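You operate a simulated robot arm through the tools that you are given. There is no shell and no other tool. Be economical: measure what you need, move in short steps, check, and stop when the job is done.

You run a simulated robot arm. Do the job below in one go: nothing can be reset, and whatever is moved stays where it is left.

JOB
Put the guide roller with the orange cap that says "7" from the top of the grey work table on top of the sample box there and the guide roller with the orange cap labelled "8" on top of the brown dirty filter.

Only the result counts: the job must be done as asked and must still hold three seconds after the hand-in. Knocking over, shifting, dropping, spilling or breaking anything else fails it. Lids that push on must go on centred and level and be pressed home; caps that screw on are set level and turned clockwise until they are tight.

ROBOT AND FRAMES
A 6-joint arm with a two-finger parallel gripper, fixed in place. Base frame: the origin is at the foot of the arm, x ahead of it, y to its left, z up; the work surface is at about z = 0.78. Units: m, rad, N and s.
With the tool pointing down near the work surface it reaches from about 0.26 to 0.68 m from the base axis. Its first joint turns from -1.152 to 1.152 rad. Payload 2.9 kg.
The tool frame sits at the grasp point between the pads (the TCP): z along the fingers, y along the line on which they close. The tips reach 0.03 m beyond it. Largest opening 0.11 m; finger width 0.02, thickness 0.01; the body of the gripper, 0.048 by 0.112 m, starts 0.055 m behind the TCP.
Orientation is that of the tool frame in the base frame, as [roll, pitch, yaw] about the fixed x, y, z axes, in that order (R = Rz(yaw) Ry(pitch) Rx(roll)). With the fingers straight down and closing along the base's y, the tool's x points along the base's -x, its y along +y and its z along -z.

CONTROLS
- The arm moves only by the tool move_arm. Its argument "rows" is a list of rows, each an object (a shift or turn left out is 0, a gripper value left out holds the last) with "travel": the shift along the tool's x, y, z in units of 40 mm (1.0 is 40 mm), a list of three; "angular": the turn, a rotation vector about the tool's x, y, z in units of 8 degrees (1.0 is 8 degrees), a list of three. In form: [{"travel": [x, y, z], "angular": [ax, ay, az]}, ...]. A call has 1 to 12 rows; each row shifts and turns the commanded pose from where the row before left it, along the tool's axes as they then stand. "grip" is the opening, from 0 (shut) to 1 (fully open), set as the call begins (left out, the last holds). A call with a number of a shift or a turn outside -1 to 1 is refused whole. Rows are played at 5 a second. More than 0.05 m and 0.15 rad between two rows, or a gripper value outside its range, and nothing of the call is played. A pose out of reach is approached as far as the arm can. The call stops where the force on the tool passes 40 N (or 10 N more than at its start, if that is more) or the arm is blocked; 0.2 s more then pass. The fingers move at their own pace (about 0.108 m/s each) and stop on an object; they squeeze with about 21 N. The grip force told is the motor's: it shows also when the fingers shut on nothing. Time passes only in rows, and 0.2 s behind the last, so rows that do not move let the fingers close. It gives the time, the measured TCP pose, the force on the tool (base axes), the opening and the grip force at its end, in the units of the frame above (readings bear some noise).
- Cameras (640 x 400 px; columns grow to the right, rows downward): "scene" is fixed at [0.0773, 0.4407, 1.3741]; the picture's right is [-0.73, -0.69, 0.00], its down [-0.46, 0.49, -0.74] and it looks along [0.51, -0.54, -0.67] (base axes); focal length 326 px, centre (320, 200). "wrist" rides on the gripper at [-0.036, 0, -0.057] in the tool frame; the picture's right is [0.00, -1.00, 0.00], its down [0.97, 0.00, -0.24] and it looks along [0.24, 0.00, 0.97] (tool axes); focal length 218 px, centre (320, 200). There is no depth. A picture from a camera that has moved, and an enlarged one, comes with that camera's place and axes in the base frame and with its lens.
- get_image(camera): a new picture of that camera. The clock stands still meanwhile.
- inspect(camera, box): a new picture of the part [left, top, right, bottom] of that camera's present view, enlarged. The clock stands still meanwhile.
- sign_off(): hands the job in; it is judged then, once.

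Work in short steps. Places have to be worked out from the pictures, the camera data and where the tool is seen: move nearer, look again, correct. Check each grasp and each placing, and mend what went wrong. You have 90 turns and 36 pictures in all, those below and enlarged ones among them. Open the gripper and draw the arm clear of the work before you hand the job in, unless the task says otherwise; then end with one line.

The tools are called after ">>>" by a JSON object that holds its "name" and its "arguments". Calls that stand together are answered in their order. move_arm: Moves the arm, as the interface text tells. Its arguments: {"type":"object","properties":{"rows":{"type":"array"},"grip":{"type":"number"}},"required":["rows"]} The other tools are called the same way: get_image (camera) takes a picture; inspect (camera, box) takes an enlarged picture of a part of a camera's view; sign_off () hands the job in.

At the start:

```text
time: 0.0
tool_pos: [0.4581, 0.1193, 1.0928]
orientation: [3.14, -0.001, 3.14]
ft_force: [-0.8, 0.6, 0.3]
opening: 0.11
gripper_force: 0.0
```

scene: 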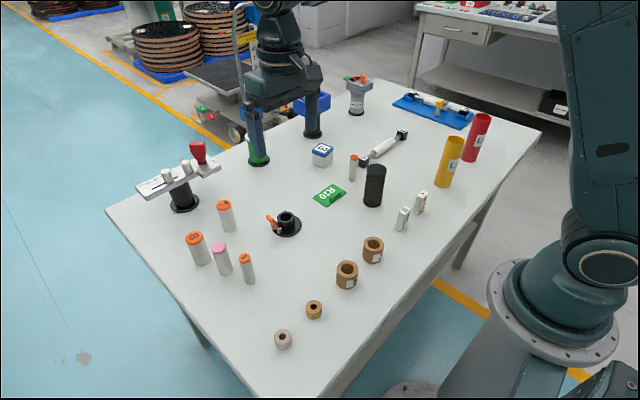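
wrist: 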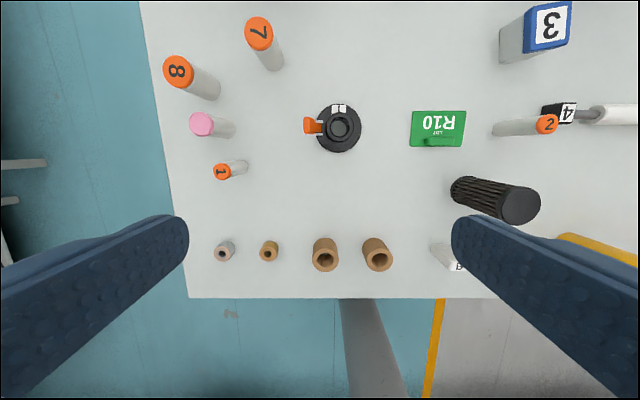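

I'll start by enlarging the scene so I can tell the objects apart, in particular the box, the filters and the labels.

>>> {"name": "inspect", "arguments": {"camera": "scene", "box": [300, 120, 500, 245]}}

>>> {"name": "inspect", "arguments": {"camera": "scene", "box": [240, 220, 420, 360]}}

>>> {"name": "inspect", "arguments": {"camera": "scene", "box": [120, 130, 320, 290]}}

>>> {"name": "inspect", "arguments": {"camera": "scene", "box": [280, 60, 500, 180]}}

```text
3.20 times, centred on (400, 182) of scene
camera zoom: at [0.0773, 0.4407, 1.3741], right [-0.73, -0.69, 0.0], down [-0.46, 0.49, -0.74], along [0.51, -0.54, -0.67], focal length 1043 px, centre (64, 256)
```

zoom: 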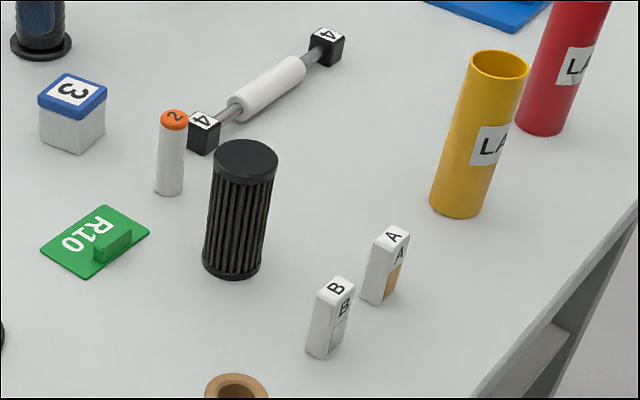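

```text
2.86 times, centred on (330, 290) of scene
camera zoom: at [0.0773, 0.4407, 1.3741], right [-0.73, -0.69, 0.0], down [-0.46, 0.49, -0.74], along [0.51, -0.54, -0.67], focal length 931 px, centre (291, -57)
```

zoom: 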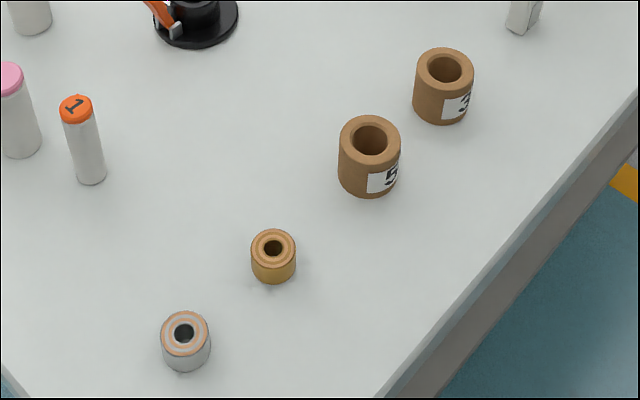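

```text
2.50 times, centred on (220, 210) of scene
camera zoom: at [0.0773, 0.4407, 1.3741], right [-0.73, -0.69, 0.0], down [-0.46, 0.49, -0.74], along [0.51, -0.54, -0.67], focal length 815 px, centre (570, 175)
```

zoom: 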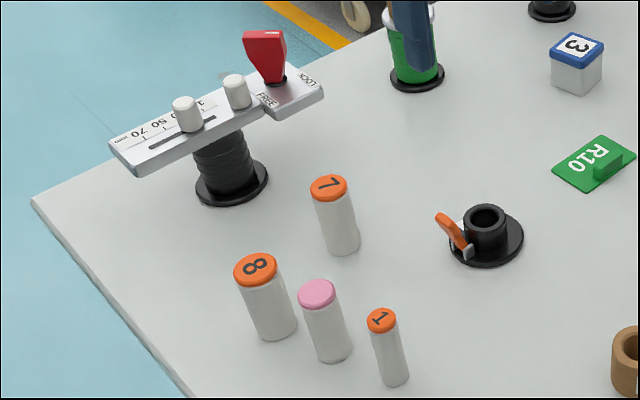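

```text
2.91 times, centred on (390, 120) of scene
camera zoom: at [0.0773, 0.4407, 1.3741], right [-0.73, -0.69, 0.0], down [-0.46, 0.49, -0.74], along [0.51, -0.54, -0.67], focal length 948 px, centre (116, 433)
```

zoom: 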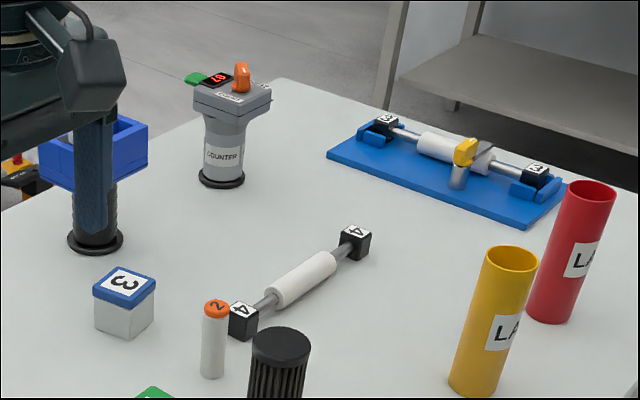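

The sample box is the white one with the blue lid "3", at about (0.65, -0.17). Roller 7 is at about (0.62, 0.19) and roller 8 at about (0.58, 0.29). The arm hides two objects behind it, so I'll move toward the rollers and look again to identify the brown filter.

>>> {"name": "move_arm", "arguments": {"rows": [{"travel": [-0.7, 0.5, 0]}, {"travel": [-0.7, 0.5, 0]}, {"travel": [-0.7, 0.4, 0]}, {"travel": [-0.7, 0.4, 0]}], "grip": 0.7}}

>>> {"name": "get_image", "arguments": {"camera": "scene"}}

>>> {"name": "get_image", "arguments": {"camera": "wrist"}}

```text
time: 1.0
tool_pos: [0.5689, 0.1913, 1.0941]
orientation: [3.14, -0.002, -3.141]
ft_force: [0.2, 0.5, 0.7]
opening: 0.0769
gripper_force: 0.0
```

```text
29 pictures are left
```

scene: 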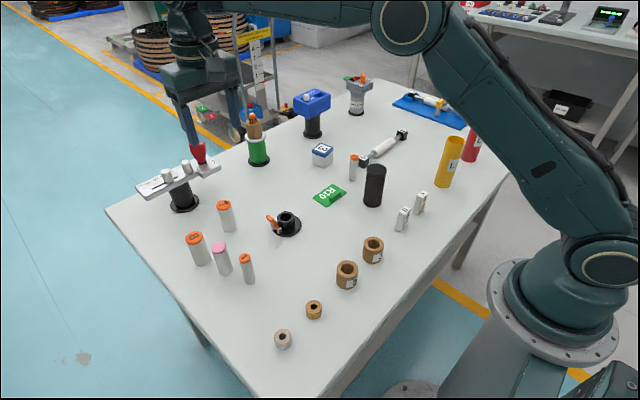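

```text
28 pictures are left
camera wrist: at [0.6064, 0.1919, 1.1511], right [0.0, -1.0, 0.0], down [-0.97, 0.0, 0.24], along [-0.24, 0.0, -0.97], focal length 218 px, centre (320, 200)
```

wrist: 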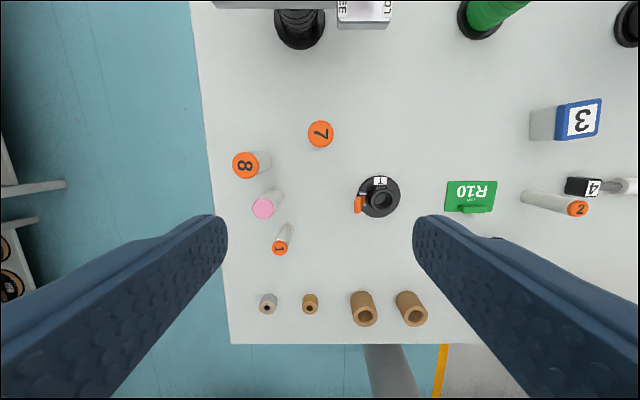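

The hidden objects were a green post and a blue tray, so neither is a filter. The likely candidates are the small brown and off-white hollow cylinders, the labelled brown ones and the black pleated one. I'll enlarge those.

>>> {"name": "inspect", "arguments": {"camera": "wrist", "box": [240, 270, 440, 340]}}

>>> {"name": "inspect", "arguments": {"camera": "scene", "box": [265, 290, 335, 355]}}

>>> {"name": "inspect", "arguments": {"camera": "scene", "box": [325, 155, 435, 295]}}

```text
3.20 times, centred on (340, 305) of wrist
camera zoom: at [0.6064, 0.1919, 1.1511], right [0.0, -1.0, 0.0], down [-0.97, 0.0, 0.24], along [-0.24, 0.0, -0.97], focal length 698 px, centre (256, -136)
```

zoom: 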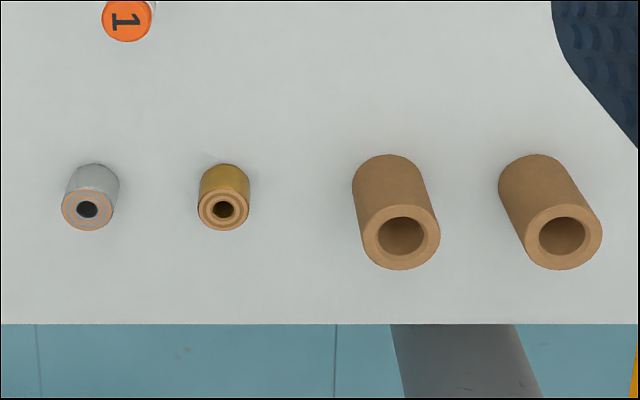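

```text
6.15 times, centred on (300, 322) of scene
camera zoom: at [0.0773, 0.4407, 1.3741], right [-0.73, -0.69, 0.0], down [-0.46, 0.49, -0.74], along [0.51, -0.54, -0.67], focal length 2005 px, centre (443, -554)
```

zoom: 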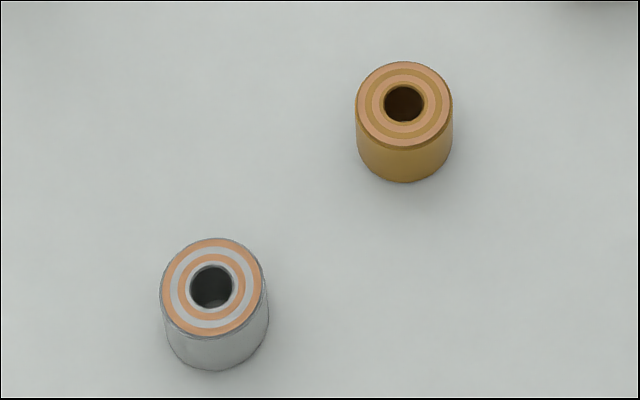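

```text
2.86 times, centred on (380, 225) of scene
camera zoom: at [0.0773, 0.4407, 1.3741], right [-0.73, -0.69, 0.0], down [-0.46, 0.49, -0.74], along [0.51, -0.54, -0.67], focal length 931 px, centre (149, 129)
```

zoom: 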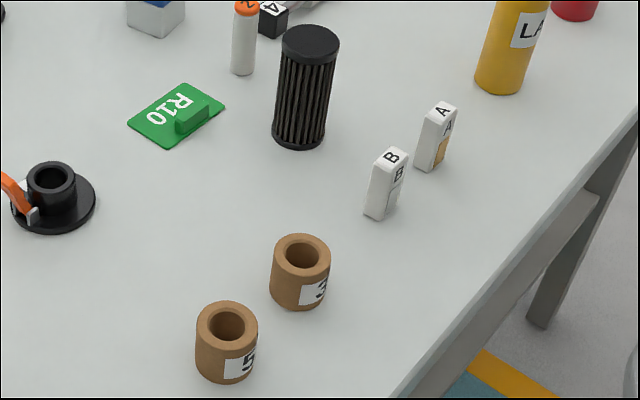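

The black pleated cylinder is clearly the filter element, and its pleats look brownish. I'll confirm that up close before placing anything. Roller 7 comes out at (0.622, 0.191) with its top at z≈0.861, so I'll move above it.

>>> {"name": "move_arm", "arguments": {"rows": [{"travel": [-0.67, 0, 0.6]}, {"travel": [-0.67, 0, 0.8]}, {"travel": [0, 0, 0.9]}, {"travel": [0, 0, 0.9]}, {"travel": [0, 0, 0.8]}, {}], "grip": 0.7}}

>>> {"name": "get_image", "arguments": {"camera": "wrist"}}

```text
time: 2.4
tool_pos: [0.6234, 0.1915, 0.9339]
orientation: [3.141, 0.001, 3.142]
ft_force: [0.9, -0.3, -0.6]
opening: 0.077
gripper_force: 0.1
```

```text
24 pictures are left
camera wrist: at [0.6593, 0.1918, 0.9918], right [0.0, -1.0, 0.0], down [-0.97, 0.0, 0.24], along [-0.24, 0.0, -0.97], focal length 218 px, centre (320, 200)
```

wrist: 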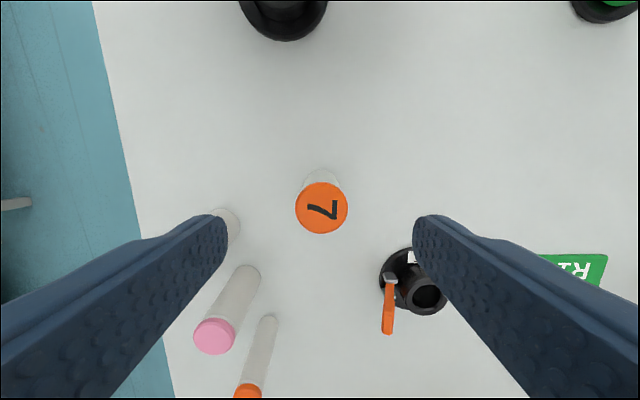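

Roller 7 is centred between the fingers at about (0.622, 0.191). I'll lower to z≈0.825 and close.

>>> {"name": "move_arm", "arguments": {"rows": [{"travel": [0.03, 0, 0.7]}, {"travel": [0, 0, 0.7]}, {"travel": [0, 0, 0.7]}, {"travel": [0, 0, 0.6]}, {}]}}

>>> {"name": "move_arm", "arguments": {"rows": [{}, {}, {}, {}], "grip": 0}}

```text
time: 3.6
tool_pos: [0.6214, 0.1896, 0.8236]
orientation: [-3.141, 0.002, 3.138]
ft_force: [-1.0, -0.6, -0.9]
opening: 0.0767
gripper_force: 0.1
```

```text
time: 4.6
tool_pos: [0.6205, 0.1897, 0.8229]
orientation: [3.141, -0.001, 3.142]
ft_force: [0.7, 0.1, -0.7]
opening: 0.0332
gripper_force: 21.4
```

I have roller 7, with the opening at 0.033. I'll lift it and carry it above the sample box.

>>> {"name": "move_arm", "arguments": {"rows": [{"travel": [0, 0, -0.5]}, {"travel": [0, 0, -0.8]}, {"travel": [0, 0, -0.8]}, {"travel": [0, 0, -0.8]}, {"travel": [0, 0, -0.8]}, {}]}}

>>> {"name": "move_arm", "arguments": {"rows": [{"travel": [0, -0.6, 0]}, {"travel": [0, -0.9, 0]}, {"travel": [0, -0.9, 0]}, {"travel": [0, -0.9, 0]}, {"travel": [0, -0.9, 0]}, {"travel": [0, -0.9, 0]}, {"travel": [0, -0.9, 0]}, {"travel": [0, -0.9, 0]}, {"travel": [0, -0.6, 0]}, {}]}}

>>> {"name": "get_image", "arguments": {"camera": "wrist"}}

>>> {"name": "get_image", "arguments": {"camera": "scene"}}

```text
time: 6.0
tool_pos: [0.62, 0.1887, 0.9715]
orientation: [-3.141, 0.0, -3.141]
ft_force: [-0.1, 0.1, -0.7]
opening: 0.0328
gripper_force: 21.0
```

```text
time: 8.2
tool_pos: [0.6207, -0.1096, 0.9726]
orientation: [3.141, 0.002, 3.141]
ft_force: [-0.2, -0.2, -0.5]
opening: 0.0331
gripper_force: 20.6
```

```text
23 pictures are left
camera wrist: at [0.6575, -0.1084, 1.0305], right [0.0, -1.0, 0.0], down [-0.97, 0.0, 0.24], along [-0.24, 0.0, -0.97], focal length 218 px, centre (320, 200)
```

wrist: 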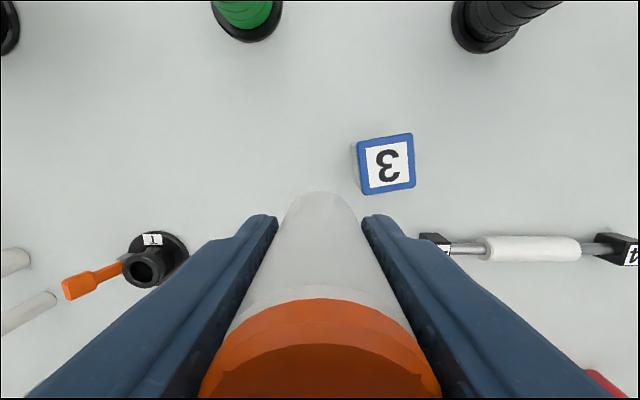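

```text
22 pictures are left
```

scene: 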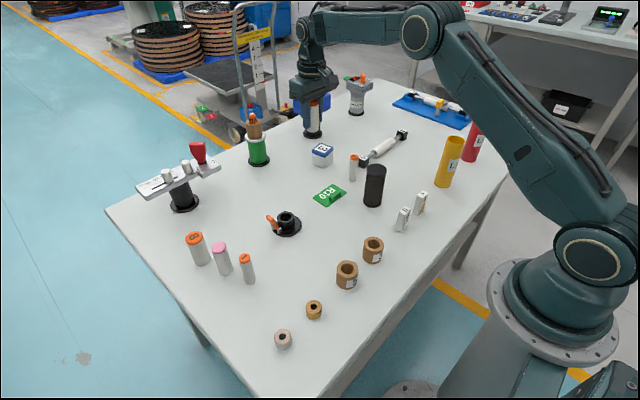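

The lid is centred at (0.642, -0.169) with its top at z≈0.831. I'll move over it and lower the roller to just above the lid.

>>> {"name": "move_arm", "arguments": {"rows": [{"travel": [-0.26, -0.75, 0]}, {"travel": [-0.26, -0.74, 0]}, {"travel": [0, 0, 0.7]}, {"travel": [0, 0, 0.7]}, {"travel": [0, 0, 0.7]}, {}]}}

>>> {"name": "inspect", "arguments": {"camera": "scene", "box": [280, 90, 380, 180]}}

>>> {"name": "get_image", "arguments": {"camera": "wrist"}}

```text
time: 9.6
tool_pos: [0.6404, -0.1691, 0.887]
orientation: [-3.14, 0.001, -3.141]
ft_force: [0.3, 0.3, -1.1]
opening: 0.0331
gripper_force: 21.0
```

```text
4.44 times, centred on (330, 135) of scene
camera zoom: at [0.0773, 0.4407, 1.3741], right [-0.73, -0.69, 0.0], down [-0.46, 0.49, -0.74], along [0.51, -0.54, -0.67], focal length 1448 px, centre (276, 489)
```

zoom: 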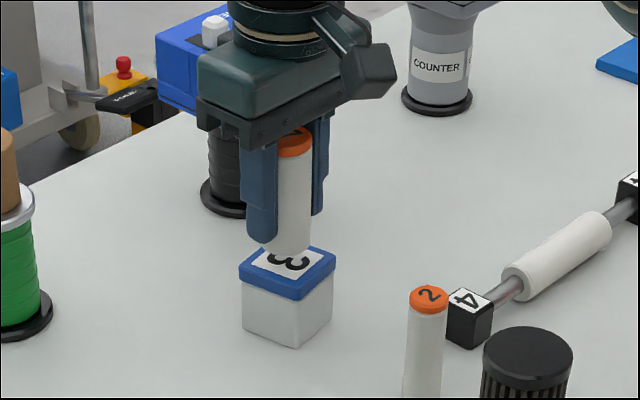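

```text
20 pictures are left
camera wrist: at [0.6782, -0.168, 0.9459], right [0.0, -1.0, 0.0], down [-0.97, 0.0, 0.24], along [-0.24, 0.0, -0.97], focal length 218 px, centre (320, 200)
```

wrist: 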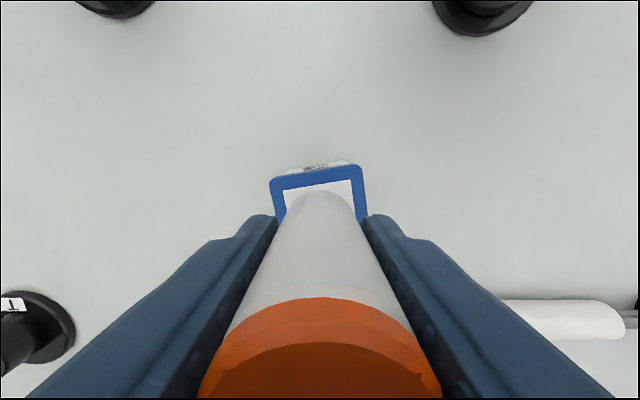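

The roller is centred over the lid with a gap of about 12 mm. I'll lower it in small steps until it touches.

>>> {"name": "move_arm", "arguments": {"rows": [{"travel": [0, 0, 0.13]}, {"travel": [0, 0, 0.07]}, {"travel": [0, 0, 0.03]}, {}]}}

```text
time: 10.6
tool_pos: [0.6431, -0.1694, 0.8776]
orientation: [3.141, 0.002, 3.141]
ft_force: [0.4, -0.5, -0.9]
opening: 0.033
gripper_force: 20.7
```

>>> {"name": "move_arm", "arguments": {"rows": [{"travel": [0, 0, 0.03]}, {"travel": [0, 0, 0.03]}, {}]}}

>>> {"name": "inspect", "arguments": {"camera": "scene", "box": [300, 110, 350, 175]}}

```text
time: 11.4
tool_pos: [0.6439, -0.1683, 0.8763]
orientation: [-3.141, 0.0, -3.141]
ft_force: [0.4, -0.3, -1.1]
opening: 0.0331
gripper_force: 21.2
```

```text
6.15 times, centred on (325, 142) of scene
camera zoom: at [0.0773, 0.4407, 1.3741], right [-0.73, -0.69, 0.0], down [-0.46, 0.49, -0.74], along [0.51, -0.54, -0.67], focal length 2005 px, centre (289, 554)
```

zoom: 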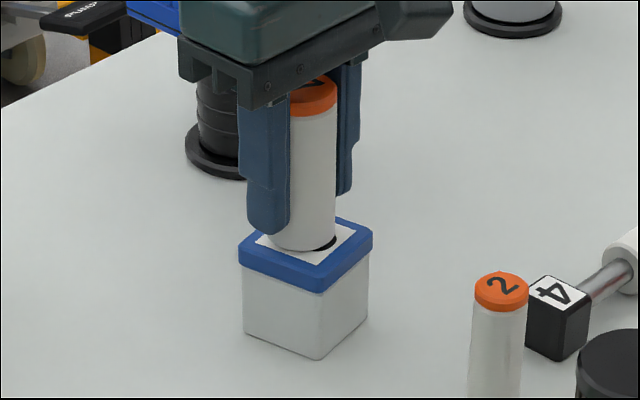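

It's almost touching and there is no contact force yet, so I'll keep going in 1 mm steps.

>>> {"name": "move_arm", "arguments": {"rows": [{"travel": [0, 0, 0.03]}, {"travel": [0, 0, 0.02]}, {}]}}

```text
time: 12.2
tool_pos: [0.6441, -0.1685, 0.8745]
orientation: [3.14, 0.0, -3.141]
ft_force: [-0.6, -0.8, 3.2]
opening: 0.0327
gripper_force: 20.8
```

Contact is showing, with Fz up to +3.2 N. I'll release and back straight up.

>>> {"name": "move_arm", "arguments": {"rows": [{}, {}, {}], "grip": 0.7}}

>>> {"name": "move_arm", "arguments": {"rows": [{"travel": [0, 0, -0.4]}, {"travel": [0, 0, -0.8]}, {"travel": [0, 0, -0.8]}, {"travel": [0, 0, -0.8]}, {"travel": [0, 0, -0.8]}, {}]}}

>>> {"name": "get_image", "arguments": {"camera": "wrist"}}

>>> {"name": "inspect", "arguments": {"camera": "scene", "box": [290, 110, 390, 210]}}

```text
time: 13.0
tool_pos: [0.6433, -0.1687, 0.8742]
orientation: [-3.142, 0.0, -3.141]
ft_force: [0.6, -0.7, -0.2]
opening: 0.0767
gripper_force: 0.2
```

```text
time: 14.4
tool_pos: [0.6419, -0.1676, 1.0177]
orientation: [3.141, 0.0, -3.141]
ft_force: [0.1, 0.6, -0.5]
opening: 0.0772
gripper_force: 0.0
```

```text
18 pictures are left
camera wrist: at [0.6782, -0.1677, 1.0761], right [0.0, -1.0, 0.0], down [-0.97, 0.0, 0.24], along [-0.24, 0.0, -0.97], focal length 218 px, centre (320, 200)
```

wrist: 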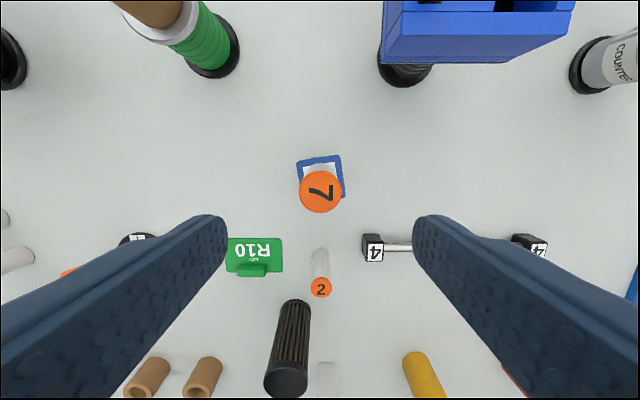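

```text
4.00 times, centred on (340, 160) of scene
camera zoom: at [0.0773, 0.4407, 1.3741], right [-0.73, -0.69, 0.0], down [-0.46, 0.49, -0.74], along [0.51, -0.54, -0.67], focal length 1303 px, centre (240, 360)
```

zoom: 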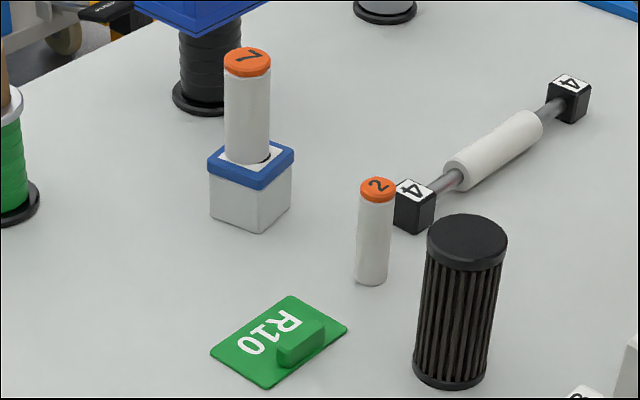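

Roller 7 is standing upright and centred on the box. Before I take roller 8, I'll zoom in on the candidates for the "brown dirty filter" again.

>>> {"name": "inspect", "arguments": {"camera": "scene", "box": [355, 160, 395, 212]}}

>>> {"name": "inspect", "arguments": {"camera": "scene", "box": [330, 230, 392, 292]}}

```text
7.69 times, centred on (375, 186) of scene
camera zoom: at [0.0773, 0.4407, 1.3741], right [-0.73, -0.69, 0.0], down [-0.46, 0.49, -0.74], along [0.51, -0.54, -0.67], focal length 2506 px, centre (-103, 308)
```

zoom: 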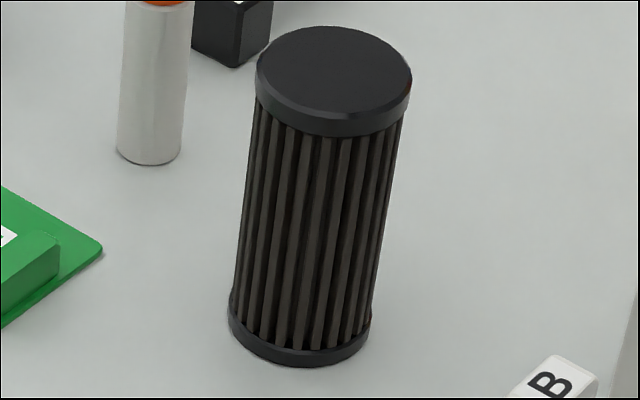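

```text
6.45 times, centred on (361, 261) of scene
camera zoom: at [0.0773, 0.4407, 1.3741], right [-0.73, -0.69, 0.0], down [-0.46, 0.49, -0.74], along [0.51, -0.54, -0.67], focal length 2102 px, centre (56, -194)
```

zoom: 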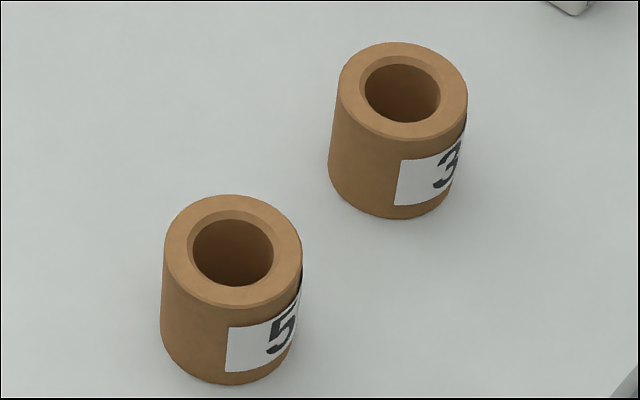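

The pleats are dark brown and the paper tubes and foil rolls are not filters, so this pleated element is the target, with its top at about (0.421, -0.128, 0.890). Next I'll go to roller 8 at about (0.582, 0.291).

>>> {"name": "move_arm", "arguments": {"rows": [{"travel": [0.1, 0.95, 0]}, {"travel": [0.1, 0.98, 0]}, {"travel": [0.1, 0.98, 0]}, {"travel": [0.1, 0.98, 0]}, {"travel": [0.1, 0.98, 0]}, {"travel": [0.1, 0.98, 0]}, {"travel": [0.1, 0.98, 0]}, {"travel": [0.15, 0.98, 0]}, {"travel": [0.15, 0.98, 0]}, {"travel": [0.2, 0.98, 0]}, {"travel": [0.2, 0.95, 0]}, {"travel": [0.1, 0.73, 0]}]}}

>>> {"name": "move_arm", "arguments": {"rows": [{"travel": [0, 0, 0.7]}, {"travel": [0, 0, 0.7]}, {"travel": [0, 0, 0.6]}, {}]}}

>>> {"name": "get_image", "arguments": {"camera": "wrist"}}

```text
time: 17.0
tool_pos: [0.5943, 0.2871, 1.031]
orientation: [-3.14, 0.002, 3.141]
ft_force: [0.2, 0.1, -0.2]
opening: 0.077
gripper_force: 0.0
out of reach, approached as far as the arm can: row 1, 2, 3, 4, 5, 10, 11, 12
```

```text
time: 18.0
tool_pos: [0.6071, 0.2933, 0.9535]
orientation: [-3.142, -0.001, 3.141]
ft_force: [0.3, 0.0, 0.4]
opening: 0.077
gripper_force: 0.0
out of reach, approached as far as the arm can: row 1, 2, 3
```

```text
14 pictures are left
camera wrist: at [0.6434, 0.2947, 1.0121], right [0.0, -1.0, 0.0], down [-0.97, 0.0, 0.24], along [-0.24, 0.0, -0.97], focal length 218 px, centre (320, 200)
```

wrist: 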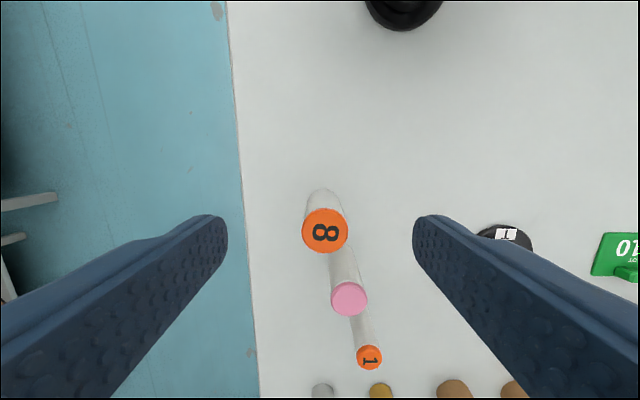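

Cap 8 measures (0.583, 0.291) and the TCP is 24 mm beyond it in x. I'll shift back at this height and check.

>>> {"name": "move_arm", "arguments": {"rows": [{"travel": [0.3, -0.03, 0]}, {"travel": [0.3, -0.03, 0]}, {}]}}

```text
time: 18.8
tool_pos: [0.6021, 0.3001, 0.9576]
orientation: [3.139, -0.002, 3.14]
ft_force: [-0.3, -1.2, -0.1]
opening: 0.077
gripper_force: 0.0
out of reach, approached as far as the arm can: row 1, 2
```

The arm is hovering at its reach limit, so I'll bring the command further inward to regain control.

>>> {"name": "move_arm", "arguments": {"rows": [{"travel": [0.6, 0, 0]}, {"travel": [0.4, -0.2, 0]}, {}, {}]}}

```text
time: 19.8
tool_pos: [0.562, 0.2919, 0.959]
orientation: [-3.141, 0.0, -3.139]
ft_force: [0.1, 0.4, 0.0]
opening: 0.077
gripper_force: 0.2
out of reach, approached as far as the arm can: row 1
```

The arm is back in control at (0.562, 0.292, 0.959). I'll move to (0.583, 0.291), taking height off first since reach is greater lower down.

>>> {"name": "move_arm", "arguments": {"rows": [{"travel": [0, 0, 0.6]}, {"travel": [-0.26, -0.02, 0.1]}, {"travel": [-0.26, 0, 0]}, {}, {}]}}

>>> {"name": "get_image", "arguments": {"camera": "wrist"}}

```text
time: 21.0
tool_pos: [0.5828, 0.2907, 0.9302]
orientation: [-3.14, 0.0, -3.141]
ft_force: [-0.3, 0.4, -0.4]
opening: 0.077
gripper_force: 0.0
```

```text
13 pictures are left
camera wrist: at [0.6198, 0.2923, 0.9891], right [0.0, -1.0, 0.0], down [-0.97, 0.0, 0.24], along [-0.24, 0.0, -0.97], focal length 218 px, centre (320, 200)
```

wrist: 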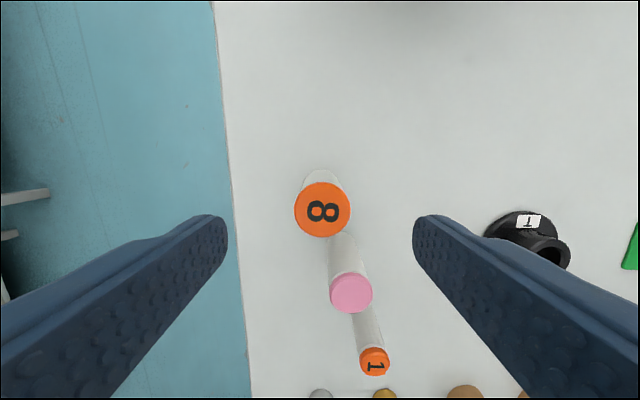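

Everything lines up and the pink roller is clear of the fingers. I'll lower and grip roller 8.

>>> {"name": "move_arm", "arguments": {"rows": [{"travel": [0, 0, 0.7]}, {"travel": [0, 0, 0.7]}, {"travel": [0, 0, 0.7]}, {"travel": [0, 0, 0.53]}, {}]}}

>>> {"name": "move_arm", "arguments": {"rows": [{}, {}, {}, {}], "grip": 0}}

```text
time: 22.2
tool_pos: [0.5844, 0.2908, 0.824]
orientation: [3.141, 0.0, 3.142]
ft_force: [0.7, 0.7, -0.1]
opening: 0.077
gripper_force: 0.1
```

```text
time: 23.2
tool_pos: [0.5854, 0.2914, 0.8238]
orientation: [3.14, -0.001, -3.141]
ft_force: [0.0, -0.4, -0.5]
opening: 0.0348
gripper_force: 21.4
```

Roller 8 is gripped, with the opening at 0.035. I'll lift it and move it to just short of the filter for a look.

>>> {"name": "move_arm", "arguments": {"rows": [{"travel": [0, 0, -0.5]}, {"travel": [0, 0, -0.8]}, {"travel": [0, 0, -0.8]}, {"travel": [0, 0, -0.7]}, {"travel": [0.4, 0, -0.5]}, {"travel": [0.4, 0, -0.6]}, {"travel": [0.4, 0, -0.6]}, {}]}}

>>> {"name": "move_arm", "arguments": {"rows": [{"travel": [0.28, -0.6, 0]}, {"travel": [0.28, -0.9, 0]}, {"travel": [0.28, -0.9, 0]}, {"travel": [0.28, -0.9, 0]}, {"travel": [0.28, -0.9, 0]}, {"travel": [0.28, -0.9, 0]}, {"travel": [0.28, -0.9, 0]}, {"travel": [0.28, -0.9, 0]}, {"travel": [0.28, -0.9, 0]}, {"travel": [0.28, -0.7, 0]}, {}]}}

>>> {"name": "get_image", "arguments": {"camera": "wrist"}}

```text
time: 25.0
tool_pos: [0.5343, 0.2895, 1.007]
orientation: [3.141, 0.002, 3.14]
ft_force: [0.3, 0.1, 0.1]
opening: 0.0346
gripper_force: 21.1
```

```text
time: 27.4
tool_pos: [0.4231, -0.049, 1.0056]
orientation: [-3.141, -0.001, 3.141]
ft_force: [0.8, -0.5, -1.2]
opening: 0.035
gripper_force: 21.1
```

```text
12 pictures are left
camera wrist: at [0.4608, -0.0478, 1.0634], right [0.0, -1.0, 0.0], down [-0.97, 0.0, 0.24], along [-0.24, 0.0, -0.97], focal length 218 px, centre (320, 200)
```

wrist: 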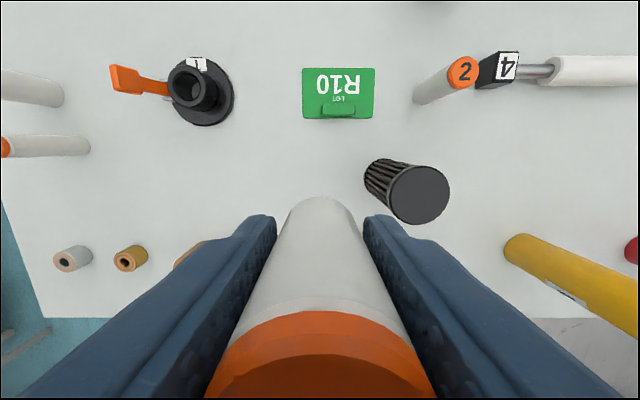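

The filter top is centred at (0.423, -0.128) and is about 49 mm across. I'll move over it and lower to about 12 mm above.

>>> {"name": "move_arm", "arguments": {"rows": [{"travel": [0, -0.7, 0]}, {"travel": [0, -0.7, 0]}, {"travel": [0, -0.58, 0]}, {}, {"travel": [0, 0, 0.7]}, {"travel": [0, 0, 0.75]}, {}]}}

>>> {"name": "get_image", "arguments": {"camera": "wrist"}}

>>> {"name": "inspect", "arguments": {"camera": "scene", "box": [330, 110, 420, 215]}}

```text
time: 29.0
tool_pos: [0.4221, -0.1275, 0.9464]
orientation: [-3.141, -0.001, 3.141]
ft_force: [0.1, 0.3, -0.4]
opening: 0.0348
gripper_force: 21.1
```

```text
11 pictures are left
camera wrist: at [0.4589, -0.1257, 1.0051], right [0.0, -1.0, 0.0], down [-0.97, 0.0, 0.24], along [-0.24, 0.0, -0.97], focal length 218 px, centre (320, 200)
```

wrist: 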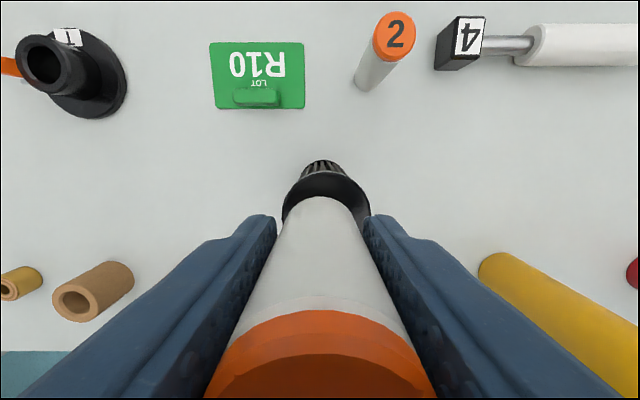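

```text
3.81 times, centred on (375, 162) of scene
camera zoom: at [0.0773, 0.4407, 1.3741], right [-0.73, -0.69, 0.0], down [-0.46, 0.49, -0.74], along [0.51, -0.54, -0.67], focal length 1241 px, centre (110, 343)
```

zoom: 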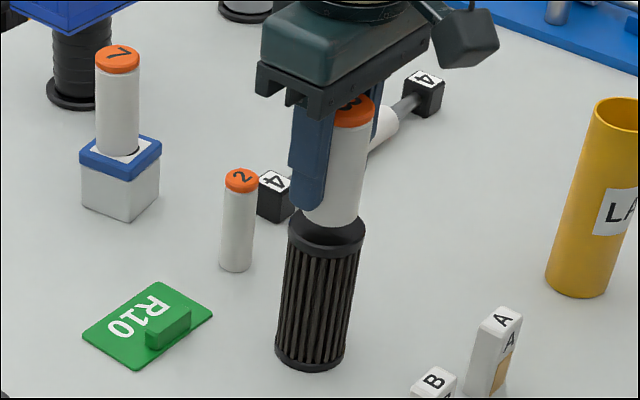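

Alignment is good, with about 1.5 mm to correct in -y. I'll lower toward contact in small steps.

>>> {"name": "move_arm", "arguments": {"rows": [{"travel": [0, -0.04, 0.13]}, {"travel": [0, 0, 0.05]}, {"travel": [0, 0, 0.03]}, {}]}}

>>> {"name": "move_arm", "arguments": {"rows": [{"travel": [0, 0, 0.03]}, {}]}}

```text
time: 30.0
tool_pos: [0.4229, -0.1288, 0.94]
orientation: [-3.141, -0.001, -3.141]
ft_force: [0.2, 0.3, -1.1]
opening: 0.0352
gripper_force: 21.3
```

```text
time: 30.6
tool_pos: [0.4237, -0.1293, 0.9378]
orientation: [-3.141, 0.0, -3.141]
ft_force: [0.1, 0.4, -0.6]
opening: 0.0346
gripper_force: 21.3
```

No contact yet, so I'll keep lowering in 1 mm steps.

>>> {"name": "move_arm", "arguments": {"rows": [{"travel": [0, 0, 0.03]}, {"travel": [0, 0, 0.02]}, {}]}}

```text
time: 31.4
tool_pos: [0.4217, -0.1293, 0.9364]
orientation: [-3.141, 0.002, -3.142]
ft_force: [0.0, -0.1, -0.7]
opening: 0.0348
gripper_force: 21.4
```

>>> {"name": "move_arm", "arguments": {"rows": [{"travel": [0, 0, 0.03]}, {}]}}

>>> {"name": "inspect", "arguments": {"camera": "scene", "box": [345, 125, 405, 190]}}

```text
time: 32.0
tool_pos: [0.4227, -0.1289, 0.9366]
orientation: [3.141, -0.001, -3.14]
ft_force: [0.1, -0.1, -1.0]
opening: 0.0348
gripper_force: 20.8
```

```text
6.15 times, centred on (375, 158) of scene
camera zoom: at [0.0773, 0.4407, 1.3741], right [-0.73, -0.69, 0.0], down [-0.46, 0.49, -0.74], along [0.51, -0.54, -0.67], focal length 2005 px, centre (-18, 462)
```

zoom: 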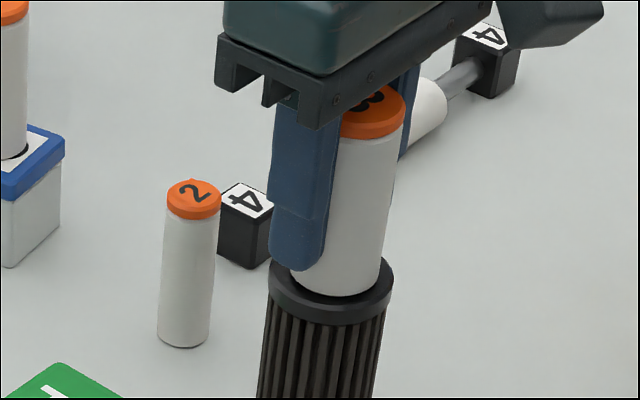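

The roller is very close to the top, so I'll take another millimetre or so.

>>> {"name": "move_arm", "arguments": {"rows": [{"travel": [0, 0, 0.03]}, {}]}}

>>> {"name": "move_arm", "arguments": {"rows": [{"travel": [0, 0, 0.02]}, {}]}}

```text
time: 32.6
tool_pos: [0.424, -0.129, 0.9343]
orientation: [3.14, 0.0, -3.14]
ft_force: [-0.5, -0.2, -1.0]
opening: 0.0346
gripper_force: 21.0
```

```text
time: 33.2
tool_pos: [0.423, -0.1298, 0.9343]
orientation: [-3.14, 0.0, -3.141]
ft_force: [-3.3, -0.2, 15.5]
opening: 0.0349
gripper_force: 21.0
```

Contact is firm at 15 N. I'll ease off slightly, release, and back up.

>>> {"name": "move_arm", "arguments": {"rows": [{"travel": [0, 0, -0.012]}, {}]}}

>>> {"name": "move_arm", "arguments": {"rows": [{}, {}, {}], "grip": 0.7}}

>>> {"name": "move_arm", "arguments": {"rows": [{"travel": [0, 0, -0.3]}, {"travel": [0, 0, -0.7]}, {"travel": [0, 0, -0.8]}, {"travel": [0, 0, -0.8]}, {"travel": [0, 0, -0.8]}, {}]}}

>>> {"name": "get_image", "arguments": {"camera": "scene"}}

>>> {"name": "get_image", "arguments": {"camera": "wrist"}}

```text
time: 33.8
tool_pos: [0.424, -0.1295, 0.9343]
orientation: [-3.14, -0.002, 3.142]
ft_force: [-2.3, 2.1, 15.6]
opening: 0.0349
gripper_force: 21.1
```

```text
time: 34.6
tool_pos: [0.4233, -0.1292, 0.9335]
orientation: [-3.141, 0.0, 3.141]
ft_force: [-0.5, -0.5, 0.3]
opening: 0.0771
gripper_force: 0.1
```

```text
time: 36.0
tool_pos: [0.4252, -0.1307, 1.0703]
orientation: [3.141, 0.0, -3.14]
ft_force: [-0.4, 0.5, -0.5]
opening: 0.077
gripper_force: 0.1
```

```text
8 pictures are left
```

scene: 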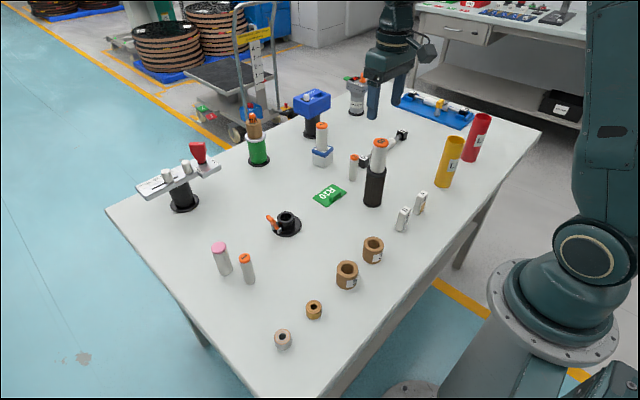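

```text
7 pictures are left
camera wrist: at [0.4611, -0.1296, 1.1283], right [0.0, -1.0, 0.0], down [-0.97, 0.0, 0.24], along [-0.24, 0.0, -0.97], focal length 218 px, centre (320, 200)
```

wrist: 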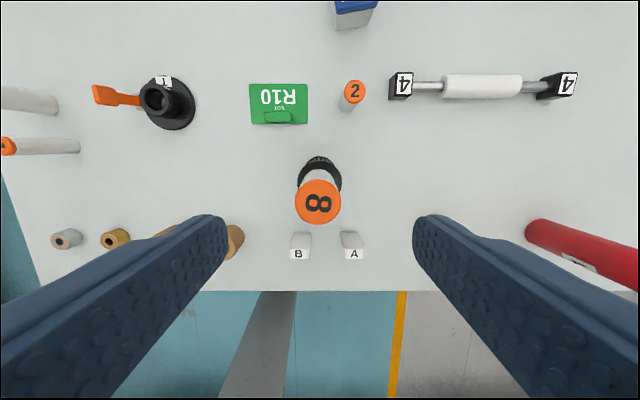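

Both rollers are standing upright where they should be and nothing else has moved. I'll draw the arm clear and take a last look.

>>> {"name": "move_arm", "arguments": {"rows": [{"travel": [0, 0, -0.6]}, {"travel": [0, 0.8, 0]}, {"travel": [0, 0.9, 0]}, {"travel": [0, 0.9, 0]}, {"travel": [0, 0.8, 0]}, {}, {}]}}

>>> {"name": "inspect", "arguments": {"camera": "scene", "box": [290, 105, 420, 215]}}

```text
time: 37.6
tool_pos: [0.4232, 0.0065, 1.0945]
orientation: [-3.141, 0.001, 3.141]
ft_force: [-0.8, 0.2, 0.6]
opening: 0.0767
gripper_force: 0.1
```

```text
3.64 times, centred on (355, 160) of scene
camera zoom: at [0.0773, 0.4407, 1.3741], right [-0.73, -0.69, 0.0], down [-0.46, 0.49, -0.74], along [0.51, -0.54, -0.67], focal length 1185 px, centre (193, 346)
```

zoom: 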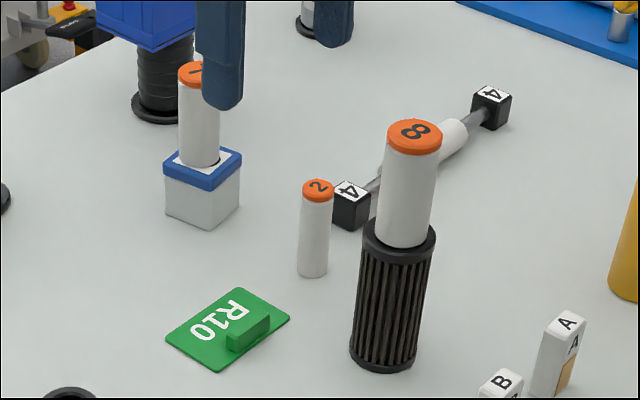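

Both rollers are stable, the gripper is open and the arm is clear, so I'm handing in.

>>> {"name": "sign_off", "arguments": {}}

```text
The job is handed in.
```

Roller 7 is standing on the sample box (white, blue lid marked "3") and roller 8 on the pleated filter, which I took to be the brown dirty one because its pleats are dark brown; nothing else was moved.
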